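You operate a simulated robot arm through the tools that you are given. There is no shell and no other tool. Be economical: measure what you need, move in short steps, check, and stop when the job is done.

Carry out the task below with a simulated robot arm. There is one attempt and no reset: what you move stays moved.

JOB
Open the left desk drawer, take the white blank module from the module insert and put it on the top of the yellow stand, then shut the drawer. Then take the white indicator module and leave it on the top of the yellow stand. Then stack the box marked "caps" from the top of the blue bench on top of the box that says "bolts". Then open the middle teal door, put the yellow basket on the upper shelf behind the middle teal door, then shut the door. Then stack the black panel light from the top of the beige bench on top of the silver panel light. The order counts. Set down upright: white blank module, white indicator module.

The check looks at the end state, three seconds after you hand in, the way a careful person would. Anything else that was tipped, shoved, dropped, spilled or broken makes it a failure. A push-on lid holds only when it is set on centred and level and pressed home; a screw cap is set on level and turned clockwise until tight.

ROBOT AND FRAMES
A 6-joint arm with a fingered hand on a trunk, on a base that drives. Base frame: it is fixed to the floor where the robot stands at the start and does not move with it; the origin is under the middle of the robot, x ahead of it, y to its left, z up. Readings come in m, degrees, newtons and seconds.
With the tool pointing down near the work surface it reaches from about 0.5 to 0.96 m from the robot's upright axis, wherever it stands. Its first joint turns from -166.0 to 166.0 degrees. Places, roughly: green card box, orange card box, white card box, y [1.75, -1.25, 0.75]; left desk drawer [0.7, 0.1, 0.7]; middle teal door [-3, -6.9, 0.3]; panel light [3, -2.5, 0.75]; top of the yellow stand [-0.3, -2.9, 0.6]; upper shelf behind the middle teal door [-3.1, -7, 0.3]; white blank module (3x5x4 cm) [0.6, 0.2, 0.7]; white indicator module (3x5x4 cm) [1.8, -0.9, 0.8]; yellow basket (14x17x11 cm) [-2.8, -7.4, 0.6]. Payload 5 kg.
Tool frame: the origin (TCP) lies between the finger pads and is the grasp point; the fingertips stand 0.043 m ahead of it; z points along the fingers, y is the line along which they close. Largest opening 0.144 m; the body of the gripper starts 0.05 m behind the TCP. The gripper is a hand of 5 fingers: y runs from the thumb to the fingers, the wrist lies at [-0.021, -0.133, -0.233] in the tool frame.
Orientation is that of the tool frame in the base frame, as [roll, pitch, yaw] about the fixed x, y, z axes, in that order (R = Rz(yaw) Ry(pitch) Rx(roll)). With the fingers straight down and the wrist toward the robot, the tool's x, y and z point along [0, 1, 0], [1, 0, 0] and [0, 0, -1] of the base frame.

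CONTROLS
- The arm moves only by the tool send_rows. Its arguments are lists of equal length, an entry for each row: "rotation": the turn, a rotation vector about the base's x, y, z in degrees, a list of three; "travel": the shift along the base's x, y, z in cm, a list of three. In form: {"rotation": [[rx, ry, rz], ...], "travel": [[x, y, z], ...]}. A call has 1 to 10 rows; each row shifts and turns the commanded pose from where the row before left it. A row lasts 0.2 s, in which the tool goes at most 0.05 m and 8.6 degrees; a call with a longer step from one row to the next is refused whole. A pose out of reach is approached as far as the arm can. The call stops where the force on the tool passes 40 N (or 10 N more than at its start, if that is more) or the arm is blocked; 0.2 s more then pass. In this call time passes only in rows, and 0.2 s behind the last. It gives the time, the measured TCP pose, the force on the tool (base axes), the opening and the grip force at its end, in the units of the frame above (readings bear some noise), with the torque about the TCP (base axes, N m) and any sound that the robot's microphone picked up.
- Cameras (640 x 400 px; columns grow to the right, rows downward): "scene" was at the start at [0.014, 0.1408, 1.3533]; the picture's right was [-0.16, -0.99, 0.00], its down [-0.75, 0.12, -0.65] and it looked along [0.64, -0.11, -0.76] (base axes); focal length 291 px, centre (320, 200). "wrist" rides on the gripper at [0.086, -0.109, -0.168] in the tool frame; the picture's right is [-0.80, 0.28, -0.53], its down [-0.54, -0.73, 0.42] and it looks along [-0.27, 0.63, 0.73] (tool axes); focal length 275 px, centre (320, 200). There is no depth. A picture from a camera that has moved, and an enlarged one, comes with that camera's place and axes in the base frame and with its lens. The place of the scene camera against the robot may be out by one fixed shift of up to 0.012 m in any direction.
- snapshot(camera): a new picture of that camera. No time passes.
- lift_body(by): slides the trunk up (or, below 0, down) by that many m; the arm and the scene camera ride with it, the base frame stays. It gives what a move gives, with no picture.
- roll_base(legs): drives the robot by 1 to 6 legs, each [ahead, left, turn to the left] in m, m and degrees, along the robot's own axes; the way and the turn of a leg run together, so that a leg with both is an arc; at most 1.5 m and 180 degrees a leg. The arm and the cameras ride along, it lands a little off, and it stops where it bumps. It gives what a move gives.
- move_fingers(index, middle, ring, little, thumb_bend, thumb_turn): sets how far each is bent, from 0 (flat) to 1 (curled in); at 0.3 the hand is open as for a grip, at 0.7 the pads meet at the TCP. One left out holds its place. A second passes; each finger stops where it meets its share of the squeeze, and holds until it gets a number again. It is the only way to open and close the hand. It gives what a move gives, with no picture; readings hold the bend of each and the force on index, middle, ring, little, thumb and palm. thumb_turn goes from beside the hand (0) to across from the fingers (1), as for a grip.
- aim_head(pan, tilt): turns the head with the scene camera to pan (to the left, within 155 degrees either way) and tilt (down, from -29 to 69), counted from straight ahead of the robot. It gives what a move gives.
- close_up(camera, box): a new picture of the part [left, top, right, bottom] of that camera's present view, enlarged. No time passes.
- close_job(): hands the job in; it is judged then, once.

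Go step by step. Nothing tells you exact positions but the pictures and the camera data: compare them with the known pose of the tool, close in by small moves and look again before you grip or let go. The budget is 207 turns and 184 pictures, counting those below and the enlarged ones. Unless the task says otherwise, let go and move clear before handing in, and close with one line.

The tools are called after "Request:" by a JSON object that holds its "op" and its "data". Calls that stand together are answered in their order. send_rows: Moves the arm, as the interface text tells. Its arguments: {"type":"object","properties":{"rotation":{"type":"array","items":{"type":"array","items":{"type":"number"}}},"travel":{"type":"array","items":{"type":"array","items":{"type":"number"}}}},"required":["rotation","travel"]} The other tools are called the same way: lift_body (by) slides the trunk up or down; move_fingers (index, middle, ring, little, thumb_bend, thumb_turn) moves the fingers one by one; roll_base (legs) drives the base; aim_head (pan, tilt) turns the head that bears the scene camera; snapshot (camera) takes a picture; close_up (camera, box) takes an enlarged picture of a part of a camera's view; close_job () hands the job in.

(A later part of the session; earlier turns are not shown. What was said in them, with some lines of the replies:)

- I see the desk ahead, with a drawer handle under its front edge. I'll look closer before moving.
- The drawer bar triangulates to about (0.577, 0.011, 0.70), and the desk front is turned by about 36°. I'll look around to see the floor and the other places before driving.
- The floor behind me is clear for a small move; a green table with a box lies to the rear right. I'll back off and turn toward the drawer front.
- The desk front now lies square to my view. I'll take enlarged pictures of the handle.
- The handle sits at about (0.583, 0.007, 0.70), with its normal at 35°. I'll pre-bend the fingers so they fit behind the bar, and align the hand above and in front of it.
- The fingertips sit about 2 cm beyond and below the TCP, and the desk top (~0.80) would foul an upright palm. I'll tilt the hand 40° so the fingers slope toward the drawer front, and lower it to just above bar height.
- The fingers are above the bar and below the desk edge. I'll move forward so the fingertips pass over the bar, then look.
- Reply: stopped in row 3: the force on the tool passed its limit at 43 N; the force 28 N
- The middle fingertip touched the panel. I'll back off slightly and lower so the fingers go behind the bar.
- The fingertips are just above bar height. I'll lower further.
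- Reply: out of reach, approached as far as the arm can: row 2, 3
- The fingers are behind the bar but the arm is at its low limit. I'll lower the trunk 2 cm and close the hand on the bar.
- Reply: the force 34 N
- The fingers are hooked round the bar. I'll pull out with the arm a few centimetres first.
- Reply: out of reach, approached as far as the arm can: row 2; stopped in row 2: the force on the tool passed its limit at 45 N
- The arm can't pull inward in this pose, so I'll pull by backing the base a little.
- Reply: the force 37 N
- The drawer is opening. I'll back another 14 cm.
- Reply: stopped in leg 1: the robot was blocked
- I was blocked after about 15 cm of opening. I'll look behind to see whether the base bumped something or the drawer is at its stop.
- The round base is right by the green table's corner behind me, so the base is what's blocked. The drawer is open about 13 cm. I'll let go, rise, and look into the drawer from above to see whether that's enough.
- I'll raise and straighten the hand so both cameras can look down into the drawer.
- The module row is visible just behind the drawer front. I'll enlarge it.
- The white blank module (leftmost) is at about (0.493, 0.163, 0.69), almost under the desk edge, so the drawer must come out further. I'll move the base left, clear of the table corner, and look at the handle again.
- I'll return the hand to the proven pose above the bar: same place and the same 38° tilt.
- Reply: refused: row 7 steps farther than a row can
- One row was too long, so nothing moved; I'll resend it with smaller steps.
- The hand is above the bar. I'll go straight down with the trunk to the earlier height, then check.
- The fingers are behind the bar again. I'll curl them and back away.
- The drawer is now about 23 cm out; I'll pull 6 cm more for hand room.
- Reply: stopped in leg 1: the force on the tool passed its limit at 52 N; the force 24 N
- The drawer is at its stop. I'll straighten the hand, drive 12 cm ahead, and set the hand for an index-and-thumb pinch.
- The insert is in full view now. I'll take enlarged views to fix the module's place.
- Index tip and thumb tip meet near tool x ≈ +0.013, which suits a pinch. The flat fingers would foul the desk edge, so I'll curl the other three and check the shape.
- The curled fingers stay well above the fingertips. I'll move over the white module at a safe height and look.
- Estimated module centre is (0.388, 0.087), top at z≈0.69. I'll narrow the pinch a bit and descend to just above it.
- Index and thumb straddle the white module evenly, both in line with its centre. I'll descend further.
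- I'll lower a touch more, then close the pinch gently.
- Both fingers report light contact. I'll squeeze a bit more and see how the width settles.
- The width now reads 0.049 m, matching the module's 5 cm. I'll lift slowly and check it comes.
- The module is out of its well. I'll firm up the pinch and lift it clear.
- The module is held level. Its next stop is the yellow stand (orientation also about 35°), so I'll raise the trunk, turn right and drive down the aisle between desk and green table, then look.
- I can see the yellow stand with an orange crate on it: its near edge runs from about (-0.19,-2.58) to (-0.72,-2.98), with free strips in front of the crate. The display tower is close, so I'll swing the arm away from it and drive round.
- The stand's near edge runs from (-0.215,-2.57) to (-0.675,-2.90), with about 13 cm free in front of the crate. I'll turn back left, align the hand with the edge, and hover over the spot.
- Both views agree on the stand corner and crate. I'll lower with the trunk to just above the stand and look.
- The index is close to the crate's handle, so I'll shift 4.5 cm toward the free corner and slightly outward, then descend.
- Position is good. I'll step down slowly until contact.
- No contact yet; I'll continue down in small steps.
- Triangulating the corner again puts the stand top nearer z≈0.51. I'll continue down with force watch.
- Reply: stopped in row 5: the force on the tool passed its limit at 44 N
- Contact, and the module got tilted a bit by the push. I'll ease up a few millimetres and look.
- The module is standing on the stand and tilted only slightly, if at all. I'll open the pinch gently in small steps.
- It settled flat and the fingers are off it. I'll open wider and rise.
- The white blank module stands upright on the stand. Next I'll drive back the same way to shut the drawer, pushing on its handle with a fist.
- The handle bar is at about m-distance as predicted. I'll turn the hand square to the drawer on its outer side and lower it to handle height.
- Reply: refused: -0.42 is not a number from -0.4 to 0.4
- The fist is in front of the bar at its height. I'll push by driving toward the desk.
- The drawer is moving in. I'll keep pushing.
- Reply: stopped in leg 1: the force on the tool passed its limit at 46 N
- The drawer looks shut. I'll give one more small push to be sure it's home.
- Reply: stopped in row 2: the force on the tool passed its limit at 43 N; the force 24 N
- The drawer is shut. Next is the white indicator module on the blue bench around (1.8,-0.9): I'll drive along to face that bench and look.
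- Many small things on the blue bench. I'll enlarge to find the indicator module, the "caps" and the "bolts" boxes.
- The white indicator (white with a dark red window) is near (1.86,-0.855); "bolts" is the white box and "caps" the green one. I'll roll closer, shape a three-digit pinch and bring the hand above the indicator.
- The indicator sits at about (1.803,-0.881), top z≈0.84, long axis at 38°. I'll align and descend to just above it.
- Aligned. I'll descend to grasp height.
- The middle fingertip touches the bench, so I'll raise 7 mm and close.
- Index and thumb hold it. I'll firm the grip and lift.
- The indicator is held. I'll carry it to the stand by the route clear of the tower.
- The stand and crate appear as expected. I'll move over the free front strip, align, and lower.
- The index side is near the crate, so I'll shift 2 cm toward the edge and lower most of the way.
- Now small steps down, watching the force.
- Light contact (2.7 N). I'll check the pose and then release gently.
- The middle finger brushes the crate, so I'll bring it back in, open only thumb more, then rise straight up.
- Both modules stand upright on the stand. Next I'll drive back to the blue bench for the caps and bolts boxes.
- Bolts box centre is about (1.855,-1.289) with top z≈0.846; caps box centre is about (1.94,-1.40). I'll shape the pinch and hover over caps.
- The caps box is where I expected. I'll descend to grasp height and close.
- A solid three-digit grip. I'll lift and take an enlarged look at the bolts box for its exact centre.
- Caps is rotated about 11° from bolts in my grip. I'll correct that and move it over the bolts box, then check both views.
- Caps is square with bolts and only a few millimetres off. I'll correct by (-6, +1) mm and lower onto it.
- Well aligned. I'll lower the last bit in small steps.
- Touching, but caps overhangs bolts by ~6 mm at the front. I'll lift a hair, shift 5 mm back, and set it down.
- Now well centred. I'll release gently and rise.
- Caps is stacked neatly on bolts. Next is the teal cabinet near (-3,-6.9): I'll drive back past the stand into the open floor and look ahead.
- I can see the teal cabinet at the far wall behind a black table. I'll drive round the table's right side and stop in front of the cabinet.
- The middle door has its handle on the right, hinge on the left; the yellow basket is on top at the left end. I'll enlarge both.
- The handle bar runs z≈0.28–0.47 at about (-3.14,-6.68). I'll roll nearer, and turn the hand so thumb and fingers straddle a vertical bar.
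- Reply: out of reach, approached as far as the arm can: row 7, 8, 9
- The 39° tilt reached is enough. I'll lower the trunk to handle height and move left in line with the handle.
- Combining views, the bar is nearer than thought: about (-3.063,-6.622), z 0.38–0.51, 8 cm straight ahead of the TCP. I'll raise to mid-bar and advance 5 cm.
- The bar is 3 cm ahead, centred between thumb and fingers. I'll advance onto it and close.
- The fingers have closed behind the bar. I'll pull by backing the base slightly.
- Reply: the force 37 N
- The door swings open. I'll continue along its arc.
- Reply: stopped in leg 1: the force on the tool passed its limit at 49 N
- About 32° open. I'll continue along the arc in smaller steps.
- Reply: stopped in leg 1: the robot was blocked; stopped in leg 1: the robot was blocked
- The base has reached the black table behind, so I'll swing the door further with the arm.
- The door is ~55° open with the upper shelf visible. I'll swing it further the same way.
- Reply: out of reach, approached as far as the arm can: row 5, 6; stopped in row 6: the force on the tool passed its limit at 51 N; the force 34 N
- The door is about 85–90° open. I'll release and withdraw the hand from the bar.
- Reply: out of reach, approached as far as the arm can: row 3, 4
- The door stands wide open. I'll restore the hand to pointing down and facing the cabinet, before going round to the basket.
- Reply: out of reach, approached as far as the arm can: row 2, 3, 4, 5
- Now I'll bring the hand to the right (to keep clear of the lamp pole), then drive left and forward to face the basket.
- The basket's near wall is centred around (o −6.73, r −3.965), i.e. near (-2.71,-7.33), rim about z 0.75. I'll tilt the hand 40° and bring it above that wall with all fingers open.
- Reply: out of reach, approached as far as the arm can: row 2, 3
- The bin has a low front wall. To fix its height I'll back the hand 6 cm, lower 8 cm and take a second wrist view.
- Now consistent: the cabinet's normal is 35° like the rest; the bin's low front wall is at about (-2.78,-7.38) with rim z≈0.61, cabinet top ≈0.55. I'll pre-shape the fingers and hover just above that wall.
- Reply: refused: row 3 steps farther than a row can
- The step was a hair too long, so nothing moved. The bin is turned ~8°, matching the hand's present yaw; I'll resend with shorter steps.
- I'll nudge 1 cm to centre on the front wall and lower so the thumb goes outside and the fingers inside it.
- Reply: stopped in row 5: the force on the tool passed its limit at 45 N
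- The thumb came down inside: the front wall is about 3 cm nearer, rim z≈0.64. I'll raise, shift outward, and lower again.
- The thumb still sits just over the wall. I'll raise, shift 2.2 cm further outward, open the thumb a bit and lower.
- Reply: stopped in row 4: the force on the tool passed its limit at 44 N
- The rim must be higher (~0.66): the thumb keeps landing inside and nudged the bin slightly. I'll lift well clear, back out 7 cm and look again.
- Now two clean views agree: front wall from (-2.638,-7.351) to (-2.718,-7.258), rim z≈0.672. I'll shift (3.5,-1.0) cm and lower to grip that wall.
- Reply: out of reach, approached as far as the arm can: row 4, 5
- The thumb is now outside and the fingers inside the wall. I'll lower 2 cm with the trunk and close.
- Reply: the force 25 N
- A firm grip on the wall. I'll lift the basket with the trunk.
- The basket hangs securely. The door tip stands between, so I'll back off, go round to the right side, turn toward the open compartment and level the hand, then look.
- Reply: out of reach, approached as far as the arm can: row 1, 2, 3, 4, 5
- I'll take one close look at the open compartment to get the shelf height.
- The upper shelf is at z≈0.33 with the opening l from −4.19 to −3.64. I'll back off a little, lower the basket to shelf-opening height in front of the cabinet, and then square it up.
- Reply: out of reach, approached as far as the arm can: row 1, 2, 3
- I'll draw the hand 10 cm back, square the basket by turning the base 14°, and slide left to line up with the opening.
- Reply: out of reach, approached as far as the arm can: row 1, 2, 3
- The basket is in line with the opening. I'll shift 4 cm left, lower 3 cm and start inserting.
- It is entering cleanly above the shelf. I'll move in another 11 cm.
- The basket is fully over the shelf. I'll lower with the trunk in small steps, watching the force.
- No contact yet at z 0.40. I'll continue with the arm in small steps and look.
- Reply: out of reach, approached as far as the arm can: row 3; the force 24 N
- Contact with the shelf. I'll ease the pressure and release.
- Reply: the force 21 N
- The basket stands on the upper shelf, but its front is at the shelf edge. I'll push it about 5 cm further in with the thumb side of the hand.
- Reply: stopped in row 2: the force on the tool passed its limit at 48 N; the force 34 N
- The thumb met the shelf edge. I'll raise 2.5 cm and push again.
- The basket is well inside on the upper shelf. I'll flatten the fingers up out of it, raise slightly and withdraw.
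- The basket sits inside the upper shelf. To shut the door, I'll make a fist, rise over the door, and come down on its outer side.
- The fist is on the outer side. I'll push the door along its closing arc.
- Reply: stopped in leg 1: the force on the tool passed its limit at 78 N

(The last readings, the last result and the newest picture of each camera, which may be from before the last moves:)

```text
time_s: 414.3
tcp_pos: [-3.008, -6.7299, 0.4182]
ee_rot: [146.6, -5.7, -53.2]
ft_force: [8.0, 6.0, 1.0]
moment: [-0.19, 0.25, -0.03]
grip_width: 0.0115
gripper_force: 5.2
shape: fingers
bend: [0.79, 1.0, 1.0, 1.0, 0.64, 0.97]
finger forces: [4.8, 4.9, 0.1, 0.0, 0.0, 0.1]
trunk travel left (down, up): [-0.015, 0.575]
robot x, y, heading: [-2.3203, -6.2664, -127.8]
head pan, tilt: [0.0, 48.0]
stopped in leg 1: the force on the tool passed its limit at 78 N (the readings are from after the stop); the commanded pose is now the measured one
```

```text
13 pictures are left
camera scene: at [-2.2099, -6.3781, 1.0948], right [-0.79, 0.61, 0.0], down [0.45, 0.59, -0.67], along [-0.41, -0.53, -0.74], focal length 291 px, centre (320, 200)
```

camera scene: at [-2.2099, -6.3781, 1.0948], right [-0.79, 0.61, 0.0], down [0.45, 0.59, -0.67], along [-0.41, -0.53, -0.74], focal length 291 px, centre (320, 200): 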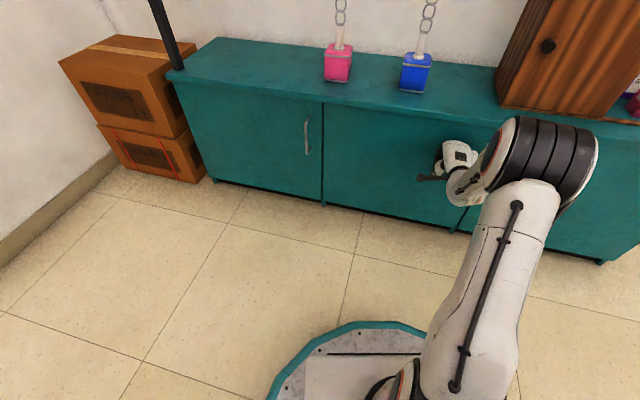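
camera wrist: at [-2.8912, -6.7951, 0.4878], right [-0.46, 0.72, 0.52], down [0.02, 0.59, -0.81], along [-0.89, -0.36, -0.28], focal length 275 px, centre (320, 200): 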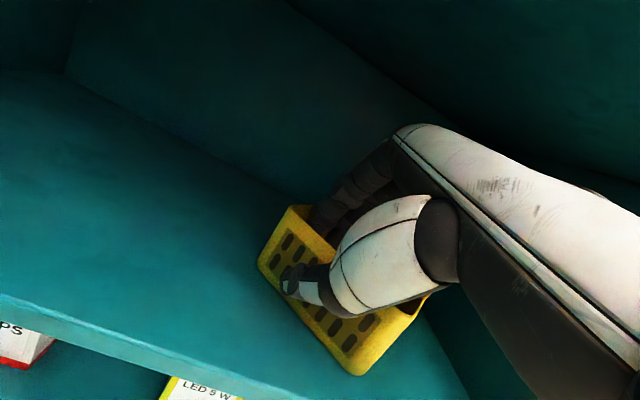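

The door is shut. I'll raise, then drive round the black table's other side, turn in the open area, and head for the beige bench near (3,-2.5).

Request:
{"op": "roll_base", "data": {"legs": [[-0.1, 0, 0]]}}

Request:
{"op": "lift_body", "data": {"by": 0.4}}

Request:
{"op": "lift_body", "data": {"by": 0.15}}

Request:
{"op": "roll_base", "data": {"legs": [[0.1, 0.679, 0], [-1.066, 0.278, 0], [-1.205, 0.164, 0], [0, 0, 180], [1.22, -0.116, 0]]}}

Request:
{"op": "aim_head", "data": {"pan": -10, "tilt": 30}}

Request:
{"op": "snapshot", "data": {"camera": "scene"}}

```text
time_s: 415.4
tcp_pos: [-2.9459, -6.6504, 0.4196]
ee_rot: [146.6, -5.6, -53.2]
ft_force: [0.0, -0.2, -0.2]
moment: [-0.01, 0.0, 0.0]
grip_width: 0.0115
gripper_force: 0.0
shape: fingers
bend: [0.79, 1.0, 1.0, 1.0, 0.64, 0.97]
finger forces: [0.1, 0.0, 0.0, 0.1, 0.0, 0.0]
trunk travel left (down, up): [-0.015, 0.575]
robot x, y, heading: [-2.2558, -6.1876, -127.6]
head pan, tilt: [0.0, 48.0]
```

```text
time_s: 419.2
tcp_pos: [-2.9462, -6.6496, 0.8196]
ee_rot: [146.6, -5.6, -53.3]
ft_force: [-0.1, 0.1, -0.5]
moment: [-0.01, 0.01, 0.01]
grip_width: 0.0117
gripper_force: 0.0
shape: fingers
bend: [0.79, 1.0, 1.0, 1.0, 0.64, 0.97]
finger forces: [0.0, 0.0, 0.0, 0.0, 0.0, 0.0]
trunk travel left (down, up): [-0.415, 0.175]
robot x, y, heading: [-2.2556, -6.1845, -127.6]
head pan, tilt: [0.0, 48.0]
```

```text
time_s: 421.0
tcp_pos: [-2.9464, -6.6517, 0.9682]
ee_rot: [146.6, -5.6, -53.2]
ft_force: [-0.1, 0.6, -1.1]
moment: [0.0, -0.03, -0.03]
grip_width: 0.0117
gripper_force: 0.1
shape: fingers
bend: [0.79, 1.0, 1.0, 1.0, 0.64, 0.97]
finger forces: [0.1, 0.0, 0.0, 0.1, 0.1, 0.1]
trunk travel left (down, up): [-0.565, 0.025]
robot x, y, heading: [-2.2566, -6.1865, -127.7]
head pan, tilt: [0.0, 48.0]
```

```text
time_s: 448.9
tcp_pos: [1.5161, -3.8028, 0.9698]
ee_rot: [146.6, -5.6, 124.8]
ft_force: [-0.1, 0.0, -1.0]
moment: [0.01, -0.01, -0.01]
grip_width: 0.0116
gripper_force: 0.0
shape: fingers
bend: [0.79, 1.0, 1.0, 1.0, 0.64, 0.97]
finger forces: [0.0, 0.0, 0.0, 0.1, 0.0, 0.0]
trunk travel left (down, up): [-0.565, 0.025]
robot x, y, heading: [0.8099, -4.2468, 50.3]
head pan, tilt: [0.0, 48.0]
```

```text
time_s: 449.7
tcp_pos: [1.5172, -3.8024, 0.9699]
ee_rot: [146.6, -5.7, 124.8]
ft_force: [-1.0, -0.3, 0.4]
moment: [-0.02, 0.0, -0.05]
grip_width: 0.0118
gripper_force: 0.1
shape: fingers
bend: [0.79, 1.0, 1.0, 1.0, 0.64, 0.97]
finger forces: [0.1, 0.0, 0.0, 0.0, 0.0, 0.0]
trunk travel left (down, up): [-0.565, 0.025]
robot x, y, heading: [0.814, -4.2426, 50.6]
head pan, tilt: [-10.0, 30.0]
```

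```text
12 pictures are left
camera scene: at [0.719, -4.1344, 1.6716], right [0.65, -0.76, 0.0], down [-0.38, -0.32, -0.87], along [0.66, 0.56, -0.5], focal length 291 px, centre (320, 200)
```

scene: 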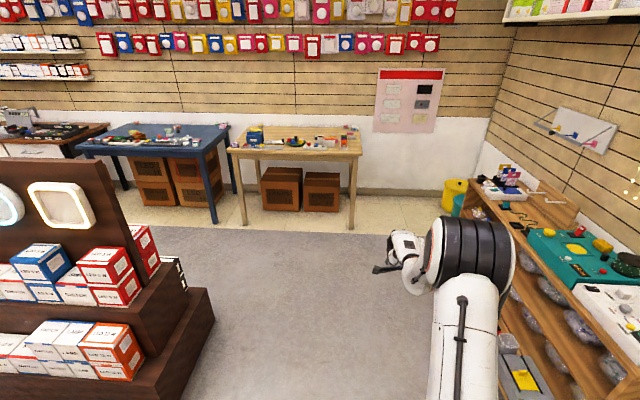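

The beige bench is ahead. I'll drive up to it and look down at the right end.

Request:
{"op": "roll_base", "data": {"legs": [[0.79, -0.095, 0], [0.79, -0.095, 0], [0, 0, -15]]}}

Request:
{"op": "aim_head", "data": {"pan": 0, "tilt": 42}}

Request:
{"op": "snapshot", "data": {"camera": "scene"}}

```text
time_s: 458.6
tcp_pos: [2.7387, -2.8962, 0.9691]
ee_rot: [146.6, -5.7, 110.4]
ft_force: [0.1, -0.8, -0.7]
moment: [0.01, -0.01, 0.02]
grip_width: 0.0118
gripper_force: 0.1
shape: fingers
bend: [0.79, 1.0, 1.0, 1.0, 0.64, 0.97]
finger forces: [0.0, 0.0, 0.1, 0.0, 0.0, 0.0]
trunk travel left (down, up): [-0.565, 0.025]
robot x, y, heading: [1.9467, -3.1503, 36.0]
head pan, tilt: [-10.0, 30.0]
```

```text
time_s: 459.4
tcp_pos: [2.7385, -2.8964, 0.9683]
ee_rot: [146.6, -5.7, 110.5]
ft_force: [0.8, -0.1, -0.4]
moment: [0.02, 0.0, -0.02]
grip_width: 0.0118
gripper_force: 0.0
shape: fingers
bend: [0.79, 1.0, 1.0, 1.0, 0.64, 0.97]
finger forces: [0.0, 0.1, 0.0, 0.0, 0.0, 0.0]
trunk travel left (down, up): [-0.565, 0.025]
robot x, y, heading: [1.9423, -3.1488, 36.1]
head pan, tilt: [0.0, 42.0]
```

```text
11 pictures are left
camera scene: at [1.8712, -3.0113, 1.6534], right [0.59, -0.81, 0.0], down [-0.54, -0.39, -0.74], along [0.6, 0.44, -0.67], focal length 291 px, centre (320, 200)
```

scene: 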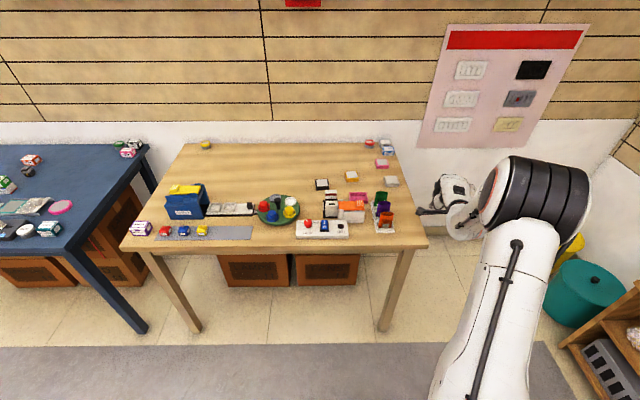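

I see several small flat panel lights in black, gold, silver and pink frames. I'll enlarge.

Request:
{"op": "close_up", "data": {"camera": "scene", "box": [290, 135, 430, 235]}}

```text
4.00 times, centred on (360, 185) of scene
camera zoom: at [1.8712, -3.0113, 1.6534], right [0.59, -0.81, 0.0], down [-0.54, -0.39, -0.74], along [0.6, 0.44, -0.67], focal length 1164 px, centre (160, 260)
```

zoom: 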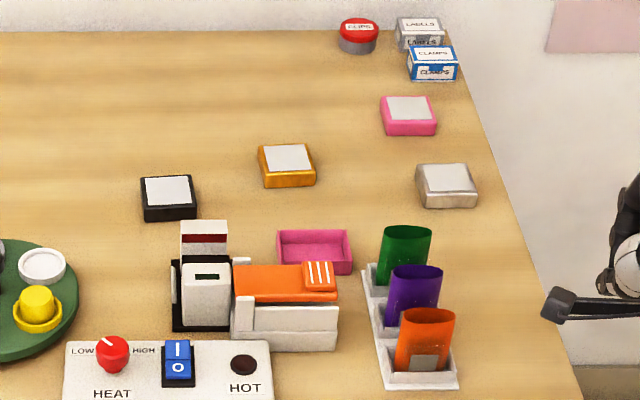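

Black is near (2.72,-2.40) and silver near (2.92,-2.65). I'll straighten the hand, roll in, and hover over the black light for a wrist view.

Request:
{"op": "send_rows", "data": {"rotation": [[-3.4, 5.86, 2.9], [-3.4, 5.86, 2.9], [-3.4, 5.86, 2.9], [-3.4, 5.86, 2.9], [-3.4, 5.86, 2.9]], "travel": [[0, 0, 1], [0, 0, 1], [0, 0, 1], [0, 0, 1], [0, 0, 1]]}}

Request:
{"op": "move_fingers", "data": {"index": 0.4, "middle": 0.4, "ring": 1.0, "little": 1.0, "thumb_bend": 0.48}}

Request:
{"op": "roll_base", "data": {"legs": [[0.0035, 0.2, 0], [0.3, -0.005, 0]]}}

```text
time_s: 460.8
tcp_pos: [2.7392, -2.8692, 1.0348]
ee_rot: [177.3, -11.9, 118.9]
ft_force: [-0.1, 0.8, 1.0]
moment: [0.0, -0.05, -0.01]
grip_width: 0.012
gripper_force: 0.0
shape: fingers
bend: [0.79, 1.0, 1.0, 1.0, 0.64, 0.97]
finger forces: [0.0, 0.1, 0.1, 0.0, 0.0, 0.0]
trunk travel left (down, up): [-0.565, 0.025]
robot x, y, heading: [1.9456, -3.1473, 35.9]
head pan, tilt: [0.0, 42.0]
stopped in row 5: the arm was blocked; the commanded pose is now the measured one
```

```text
time_s: 461.8
tcp_pos: [2.739, -2.8691, 1.0335]
ee_rot: [177.5, -11.8, 118.9]
ft_force: [0.0, -0.4, -0.5]
moment: [-0.02, -0.02, -0.03]
grip_width: 0.0996
gripper_force: 0.1
shape: fingers
bend: [0.4, 0.4, 1.0, 1.0, 0.48, 0.97]
finger forces: [0.0, 0.1, 0.1, 0.1, 0.0, 0.0]
trunk travel left (down, up): [-0.565, 0.025]
robot x, y, heading: [1.9469, -3.147, 36.0]
head pan, tilt: [0.0, 42.0]
```

```text
time_s: 465.1
tcp_pos: [2.8689, -2.5221, 1.0346]
ee_rot: [177.5, -11.8, 119.2]
ft_force: [-0.7, -0.9, -0.6]
moment: [0.0, 0.03, 0.04]
grip_width: 0.0998
gripper_force: 0.1
shape: fingers
bend: [0.4, 0.4, 1.0, 1.0, 0.48, 0.97]
finger forces: [0.0, 0.0, 0.1, 0.0, 0.0, 0.0]
trunk travel left (down, up): [-0.565, 0.025]
robot x, y, heading: [2.0776, -2.8073, 36.2]
head pan, tilt: [0.0, 42.0]
```

The hand still has an 12° pitch (arm was near a limit). I'll correct in a test step while moving toward the black light.

Request:
{"op": "send_rows", "data": {"rotation": [[-2.6, -1.45, 0], [-2.6, -1.45, 0]], "travel": [[-2.5, 2.0, 0], [-2.5, 2.0, 0]]}}

```text
time_s: 465.7
tcp_pos: [2.8187, -2.4838, 1.0359]
ee_rot: [177.4, -5.9, 119.2]
ft_force: [-0.5, 0.2, 0.0]
moment: [-0.01, -0.04, 0.01]
grip_width: 0.0998
gripper_force: 0.0
shape: fingers
bend: [0.4, 0.4, 1.0, 1.0, 0.48, 0.98]
finger forces: [0.1, 0.0, 0.0, 0.0, 0.0, 0.0]
trunk travel left (down, up): [-0.565, 0.025]
robot x, y, heading: [2.0745, -2.8071, 35.8]
head pan, tilt: [0.0, 42.0]
```

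The sign is right; I'll finish levelling and hover over the black light.

Request:
{"op": "send_rows", "data": {"rotation": [[-3.2, -0.3, 2.9], [-3.2, -0.3, 2.9], [0, 0, 0]], "travel": [[-3.3, 2.5, -1], [-3.3, 2.5, -1], [-3.2, 2.6, -2]]}}

Request:
{"op": "snapshot", "data": {"camera": "wrist"}}

```text
time_s: 466.5
tcp_pos: [2.7219, -2.407, 0.9954]
ee_rot: [-179.7, -0.2, 124.8]
ft_force: [-0.2, 0.6, 1.8]
moment: [0.02, 0.05, 0.0]
grip_width: 0.1001
gripper_force: 0.1
shape: fingers
bend: [0.4, 0.4, 1.0, 1.0, 0.48, 0.98]
finger forces: [0.1, 0.0, 0.0, 0.0, 0.0, 0.0]
trunk travel left (down, up): [-0.565, 0.025]
robot x, y, heading: [2.0736, -2.8047, 36.5]
head pan, tilt: [0.0, 42.0]
```

```text
9 pictures are left
camera wrist: at [2.585, -2.3985, 1.164], right [0.69, -0.49, 0.53], down [-0.29, -0.86, -0.42], along [0.66, 0.14, -0.74], focal length 275 px, centre (320, 200)
```

wrist: 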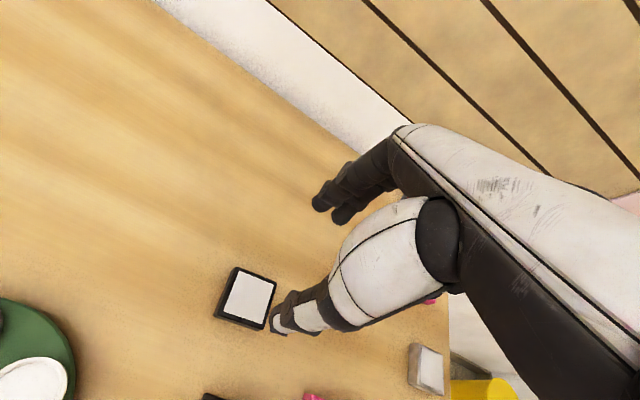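

Black light centre is (2.707,-2.410), top z≈0.83, turned to 43°. I'll align and descend to grip.

Request:
{"op": "send_rows", "data": {"rotation": [[0, 0, 4], [0, 0, 4], [0, 0, 0], [0, 0, 0], [0, 0, 0]], "travel": [[-0.6, -0.4, -3], [-0.5, -0.35, -3.5], [0, 0, -3.5], [0, 0, -3], [0, 0, -1.2]]}}

Request:
{"op": "move_fingers", "data": {"index": 0.62, "middle": 0.62, "thumb_bend": 0.74}}

Request:
{"op": "close_up", "data": {"camera": "wrist", "box": [220, 160, 400, 340]}}

```text
time_s: 467.7
tcp_pos: [2.7104, -2.4142, 0.8515]
ee_rot: [-179.7, -0.2, 132.8]
ft_force: [0.6, -0.3, 0.8]
moment: [-0.02, 0.01, -0.02]
grip_width: 0.0998
gripper_force: 0.1
shape: fingers
bend: [0.4, 0.4, 1.0, 1.0, 0.48, 0.98]
finger forces: [0.1, 0.0, 0.0, 0.0, 0.1, 0.0]
trunk travel left (down, up): [-0.565, 0.025]
robot x, y, heading: [2.0748, -2.8045, 36.2]
head pan, tilt: [0.0, 42.0]
```

```text
time_s: 468.7
tcp_pos: [2.7094, -2.4151, 0.8519]
ee_rot: [-179.7, -0.2, 132.8]
ft_force: [-0.1, -0.4, 0.5]
moment: [-0.04, -0.05, -0.01]
grip_width: 0.0606
gripper_force: 20.9
shape: fingers
bend: [0.53, 0.56, 1.0, 1.0, 0.6, 0.96]
finger forces: [11.7, 9.3, 0.0, 0.0, 20.7, 0.0]
trunk travel left (down, up): [-0.565, 0.025]
robot x, y, heading: [2.0768, -2.8058, 36.4]
head pan, tilt: [0.0, 42.0]
```

```text
2.22 times, centred on (310, 250) of wrist
camera zoom: at [2.5725, -2.4255, 1.021], right [0.75, -0.39, 0.53], down [-0.17, -0.89, -0.42], along [0.64, 0.23, -0.74], focal length 612 px, centre (342, 89)
```

zoom: 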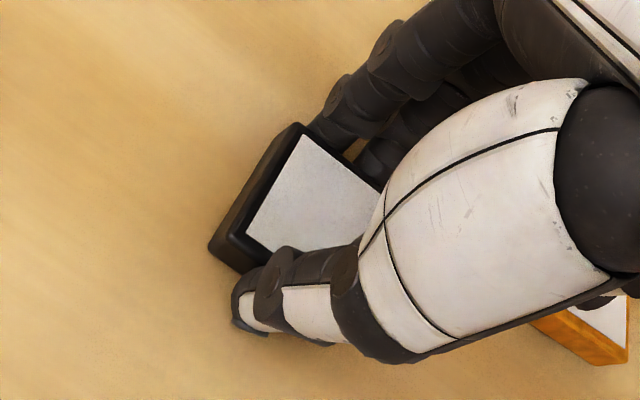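

A good grip. I'll lift and carry it to hover near the silver light.

Request:
{"op": "send_rows", "data": {"rotation": [[0, 0, 0], [0, 0, 0], [0, 0, 0], [0, 0, 0], [0, 0, 0], [0, 0, 0], [0, 0, 0], [0, 0, 0], [0, 0, 0], [0, 0, 0]], "travel": [[0, 0, 2], [0, 0, 4], [0, 0, 4], [2.9, -3.3, 0], [2.9, -3.3, 0], [2.9, -3.3, 0], [2.9, -3.3, 0], [2.9, -3.3, 0], [2.9, -3.3, 0], [2.5, -3.0, 0]]}}

Request:
{"op": "close_up", "data": {"camera": "wrist", "box": [160, 140, 400, 370]}}

```text
time_s: 470.9
tcp_pos: [2.9088, -2.6433, 0.9521]
ee_rot: [-179.5, -0.3, 132.9]
ft_force: [-0.7, 1.1, -1.6]
moment: [0.02, 0.01, -0.03]
grip_width: 0.0607
gripper_force: 20.6
shape: fingers
bend: [0.53, 0.56, 1.0, 1.0, 0.6, 0.96]
finger forces: [11.6, 8.6, 0.0, 0.0, 20.3, 0.1]
trunk travel left (down, up): [-0.565, 0.025]
robot x, y, heading: [2.0738, -2.8078, 36.1]
head pan, tilt: [0.0, 42.0]
```

```text
1.74 times, centred on (280, 255) of wrist
camera zoom: at [2.7717, -2.6534, 1.1218], right [0.75, -0.39, 0.53], down [-0.17, -0.89, -0.42], along [0.64, 0.23, -0.74], focal length 479 px, centre (390, 104)
```

zoom: 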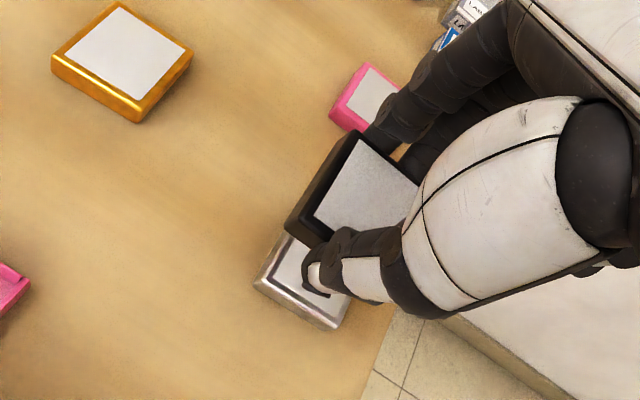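

The silver light's centre is (2.917,-2.651), turned ~41°. I'll correct by (1.3,-0.7) cm and lower close, then check.

Request:
{"op": "send_rows", "data": {"rotation": [[0, 0, -2], [0, 0, 0], [0, 0, 0]], "travel": [[1.27, -0.72, -1], [0, 0, -2.5], [0, 0, -2.0]]}}

Request:
{"op": "close_up", "data": {"camera": "scene", "box": [330, 150, 410, 210]}}

Request:
{"op": "close_up", "data": {"camera": "wrist", "box": [220, 160, 400, 340]}}

```text
time_s: 471.7
tcp_pos: [2.9226, -2.649, 0.8972]
ee_rot: [-179.8, -0.2, 130.7]
ft_force: [0.3, -0.4, -1.0]
moment: [0.01, -0.01, -0.02]
grip_width: 0.0606
gripper_force: 20.3
shape: fingers
bend: [0.53, 0.56, 1.0, 1.0, 0.6, 0.96]
finger forces: [11.6, 8.6, 0.1, 0.0, 20.3, 0.1]
trunk travel left (down, up): [-0.565, 0.025]
robot x, y, heading: [2.0733, -2.8115, 36.4]
head pan, tilt: [0.0, 42.0]
```

```text
6.67 times, centred on (370, 180) of scene
camera zoom: at [2.0005, -2.6701, 1.6534], right [0.59, -0.81, 0.0], down [-0.54, -0.4, -0.74], along [0.6, 0.44, -0.67], focal length 1940 px, centre (-13, 333)
```

zoom: 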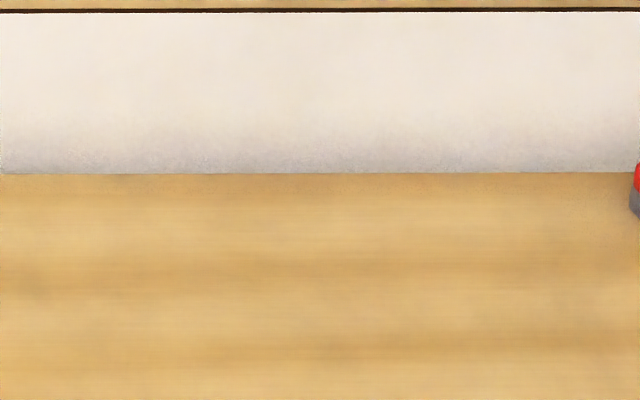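

```text
2.22 times, centred on (310, 250) of wrist
camera zoom: at [2.7855, -2.6562, 1.0661], right [0.74, -0.42, 0.53], down [-0.2, -0.89, -0.42], along [0.64, 0.21, -0.74], focal length 612 px, centre (342, 89)
```

zoom: 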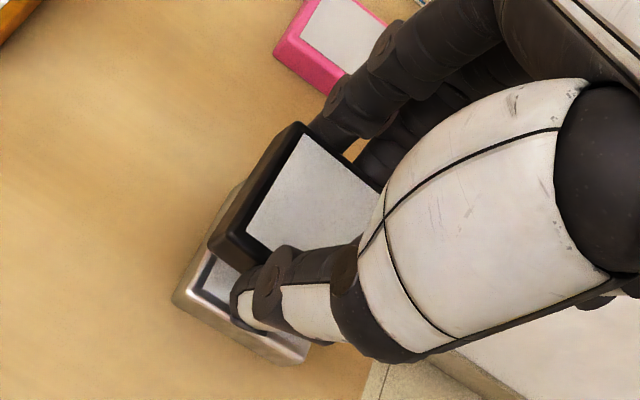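

By the corners, black is ~8 mm too far back. I'll shift it (-3.5,-6.5) mm and lower in small steps to contact.

Request:
{"op": "send_rows", "data": {"rotation": [[0, 0, 0], [0, 0, 0], [0, 0, 0], [0, 0, 0]], "travel": [[-0.35, -0.65, 0], [0, 0, -0.5], [0, 0, -0.3], [0, 0, -0.3]]}}

```text
time_s: 472.7
tcp_pos: [2.919, -2.6563, 0.8864]
ee_rot: [-179.7, -0.3, 130.8]
ft_force: [0.2, -0.5, -0.4]
moment: [0.01, -0.01, 0.01]
grip_width: 0.0603
gripper_force: 20.8
shape: fingers
bend: [0.53, 0.56, 1.0, 1.0, 0.6, 0.96]
finger forces: [11.6, 8.5, 0.0, 0.0, 20.2, 0.0]
trunk travel left (down, up): [-0.565, 0.025]
robot x, y, heading: [2.074, -2.8071, 36.3]
head pan, tilt: [0.0, 42.0]
```

Request:
{"op": "send_rows", "data": {"rotation": [[0, 0, 0], [0, 0, 0]], "travel": [[0, 0, -0.25], [0, 0, -0.25]]}}

Request:
{"op": "close_up", "data": {"camera": "wrist", "box": [230, 180, 350, 300]}}

```text
time_s: 473.3
tcp_pos: [2.9171, -2.6566, 0.8808]
ee_rot: [-179.7, -0.2, 130.9]
ft_force: [-0.4, -0.2, -1.0]
moment: [-0.02, 0.0, 0.05]
grip_width: 0.0604
gripper_force: 20.5
shape: fingers
bend: [0.53, 0.56, 1.0, 1.0, 0.6, 0.96]
finger forces: [11.7, 8.6, 0.0, 0.0, 20.3, 0.0]
trunk travel left (down, up): [-0.565, 0.025]
robot x, y, heading: [2.0741, -2.8078, 36.2]
head pan, tilt: [0.0, 42.0]
```

```text
3.33 times, centred on (290, 240) of wrist
camera zoom: at [2.7806, -2.6627, 1.0503], right [0.74, -0.42, 0.53], down [-0.2, -0.89, -0.42], along [0.64, 0.21, -0.74], focal length 918 px, centre (420, 67)
```

zoom: 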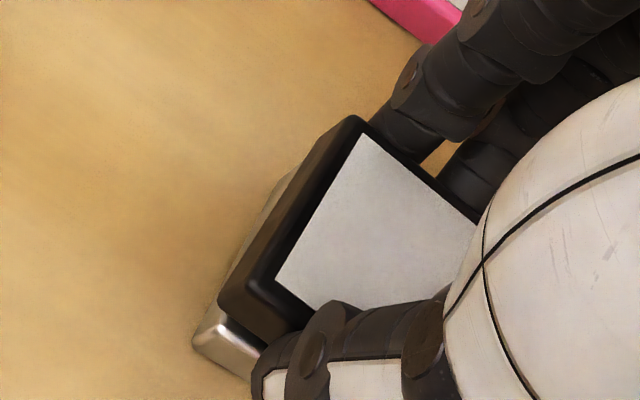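

Alignment looks good to within a few millimetres. I'll continue down to contact.

Request:
{"op": "send_rows", "data": {"rotation": [[0, 0, 0], [0, 0, 0]], "travel": [[0, 0, -0.25], [0, 0, -0.2]]}}

Request:
{"op": "send_rows", "data": {"rotation": [[0, 0, 0]], "travel": [[0, 0, -0.2]]}}

```text
time_s: 473.9
tcp_pos: [2.917, -2.6561, 0.877]
ee_rot: [-179.7, -0.2, 130.9]
ft_force: [-0.2, 0.3, -0.5]
moment: [0.0, 0.02, -0.02]
grip_width: 0.0604
gripper_force: 19.8
shape: fingers
bend: [0.53, 0.56, 1.0, 1.0, 0.6, 0.96]
finger forces: [11.7, 8.6, 0.0, 0.0, 20.4, 0.0]
trunk travel left (down, up): [-0.565, 0.025]
robot x, y, heading: [2.0735, -2.812, 36.0]
head pan, tilt: [0.0, 42.0]
```

```text
time_s: 474.3
tcp_pos: [2.9189, -2.6565, 0.8745]
ee_rot: [-179.7, -0.2, 131.0]
ft_force: [-0.1, -0.4, 0.0]
moment: [-0.02, 0.0, 0.04]
grip_width: 0.0605
gripper_force: 20.5
shape: fingers
bend: [0.53, 0.56, 1.0, 1.0, 0.6, 0.96]
finger forces: [11.6, 8.6, 0.0, 0.0, 20.4, 0.1]
trunk travel left (down, up): [-0.565, 0.025]
robot x, y, heading: [2.0775, -2.8067, 36.2]
head pan, tilt: [0.0, 42.0]
```

Request:
{"op": "send_rows", "data": {"rotation": [[0, 0, 0]], "travel": [[0, 0, -0.2]]}}

Request:
{"op": "send_rows", "data": {"rotation": [[0, 0, 0]], "travel": [[0, 0, -0.2]]}}

```text
time_s: 474.7
tcp_pos: [2.9181, -2.6558, 0.8736]
ee_rot: [-179.6, -0.2, 130.8]
ft_force: [-0.1, 0.1, 1.0]
moment: [-0.01, -0.03, -0.04]
grip_width: 0.0606
gripper_force: 20.3
shape: fingers
bend: [0.53, 0.56, 1.0, 1.0, 0.6, 0.96]
finger forces: [11.5, 8.8, 0.0, 0.0, 20.5, 0.1]
trunk travel left (down, up): [-0.565, 0.025]
robot x, y, heading: [2.076, -2.8087, 36.1]
head pan, tilt: [0.0, 42.0]
```

```text
time_s: 475.1
tcp_pos: [2.917, -2.6569, 0.8728]
ee_rot: [-179.8, -0.1, 130.8]
ft_force: [0.3, 1.0, 7.4]
moment: [0.0, 0.01, 0.01]
grip_width: 0.0603
gripper_force: 21.2
shape: fingers
bend: [0.53, 0.56, 1.0, 1.0, 0.6, 0.96]
finger forces: [11.8, 9.5, 0.0, 0.1, 21.3, 0.0]
trunk travel left (down, up): [-0.565, 0.025]
robot x, y, heading: [2.0754, -2.8096, 36.2]
head pan, tilt: [0.0, 42.0]
```

Contact (7 N). I'll release gently, open wider, and rise.

Request:
{"op": "move_fingers", "data": {"index": 0.49, "middle": 0.52, "thumb_bend": 0.56}}

Request:
{"op": "move_fingers", "data": {"index": 0.38, "middle": 0.38, "thumb_bend": 0.46}}

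Request:
{"op": "send_rows", "data": {"rotation": [[0, 0, 0], [0, 0, 0], [0, 0, 0], [0, 0, 0], [0, 0, 0]], "travel": [[0, 0, 0.5], [0, 0, 2], [0, 0, 4], [0, 0, 4], [0, 0, 4]]}}

Request:
{"op": "close_up", "data": {"camera": "wrist", "box": [180, 180, 380, 380]}}

```text
time_s: 476.1
tcp_pos: [2.9182, -2.6566, 0.8704]
ee_rot: [-179.8, -0.2, 130.9]
ft_force: [0.0, -0.2, 1.4]
moment: [0.01, -0.02, 0.0]
grip_width: 0.0696
gripper_force: 0.0
shape: fingers
bend: [0.49, 0.52, 1.0, 1.0, 0.56, 0.97]
finger forces: [0.1, 0.0, 0.0, 0.0, 0.2, 0.1]
trunk travel left (down, up): [-0.565, 0.025]
robot x, y, heading: [2.0734, -2.8054, 36.2]
head pan, tilt: [0.0, 42.0]
```

```text
time_s: 477.1
tcp_pos: [2.9176, -2.6557, 0.8714]
ee_rot: [-179.7, -0.2, 130.8]
ft_force: [0.0, 0.9, 0.5]
moment: [0.03, 0.01, 0.0]
grip_width: 0.1068
gripper_force: 0.1
shape: fingers
bend: [0.38, 0.38, 1.0, 1.0, 0.46, 0.97]
finger forces: [0.1, 0.0, 0.0, 0.0, 0.1, 0.0]
trunk travel left (down, up): [-0.565, 0.025]
robot x, y, heading: [2.0758, -2.8086, 36.0]
head pan, tilt: [0.0, 42.0]
```

```text
time_s: 478.3
tcp_pos: [2.9178, -2.6558, 1.0156]
ee_rot: [-179.7, -0.2, 130.9]
ft_force: [-0.2, 0.1, -1.1]
moment: [-0.02, -0.04, -0.02]
grip_width: 0.1072
gripper_force: 0.0
shape: fingers
bend: [0.38, 0.38, 1.0, 1.0, 0.46, 0.97]
finger forces: [0.0, 0.1, 0.1, 0.0, 0.0, 0.0]
trunk travel left (down, up): [-0.565, 0.025]
robot x, y, heading: [2.076, -2.8072, 36.1]
head pan, tilt: [0.0, 42.0]
```

```text
2.00 times, centred on (280, 280) of wrist
camera zoom: at [2.7804, -2.6622, 1.1844], right [0.74, -0.42, 0.53], down [-0.2, -0.89, -0.42], along [0.64, 0.21, -0.74], focal length 551 px, centre (400, 40)
```

zoom: 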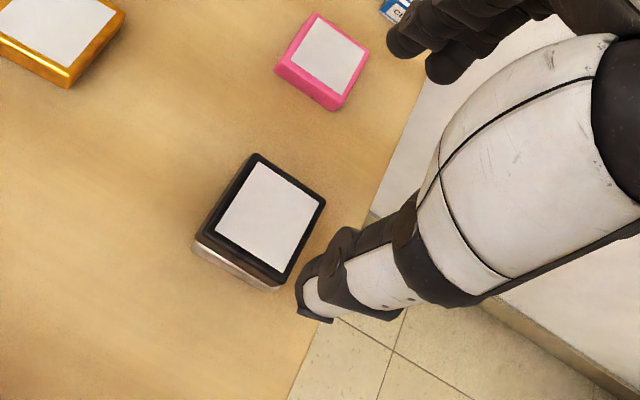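

The black light rests squarely on the silver one. I'll back clear and hand in.

Request:
{"op": "roll_base", "data": {"legs": [[-0.3, 0, 0]]}}

Request:
{"op": "close_job", "data": {}}

```text
time_s: 480.3
tcp_pos: [2.6775, -2.8346, 1.0163]
ee_rot: [-179.7, -0.2, 130.7]
ft_force: [-0.2, -0.3, -0.6]
moment: [0.03, -0.04, 0.04]
grip_width: 0.1071
gripper_force: 0.1
shape: fingers
bend: [0.38, 0.38, 1.0, 1.0, 0.46, 0.97]
finger forces: [0.0, 0.1, 0.1, 0.1, 0.0, 0.1]
trunk travel left (down, up): [-0.565, 0.025]
robot x, y, heading: [1.8328, -2.9841, 36.2]
head pan, tilt: [0.0, 42.0]
```

```text
The job is handed in.
```

I did all five parts in order and handed the job in: both white modules are upright on the yellow stand with the drawer shut, caps is on bolts, the yellow basket is on the upper shelf behind the shut middle teal door, and the black panel light is on the silver one; along the way the base touched the green and black tables and a finger lightly touched the orange crate, and I saw nothing shift, but I didn't look at any of them up close again before handing in.
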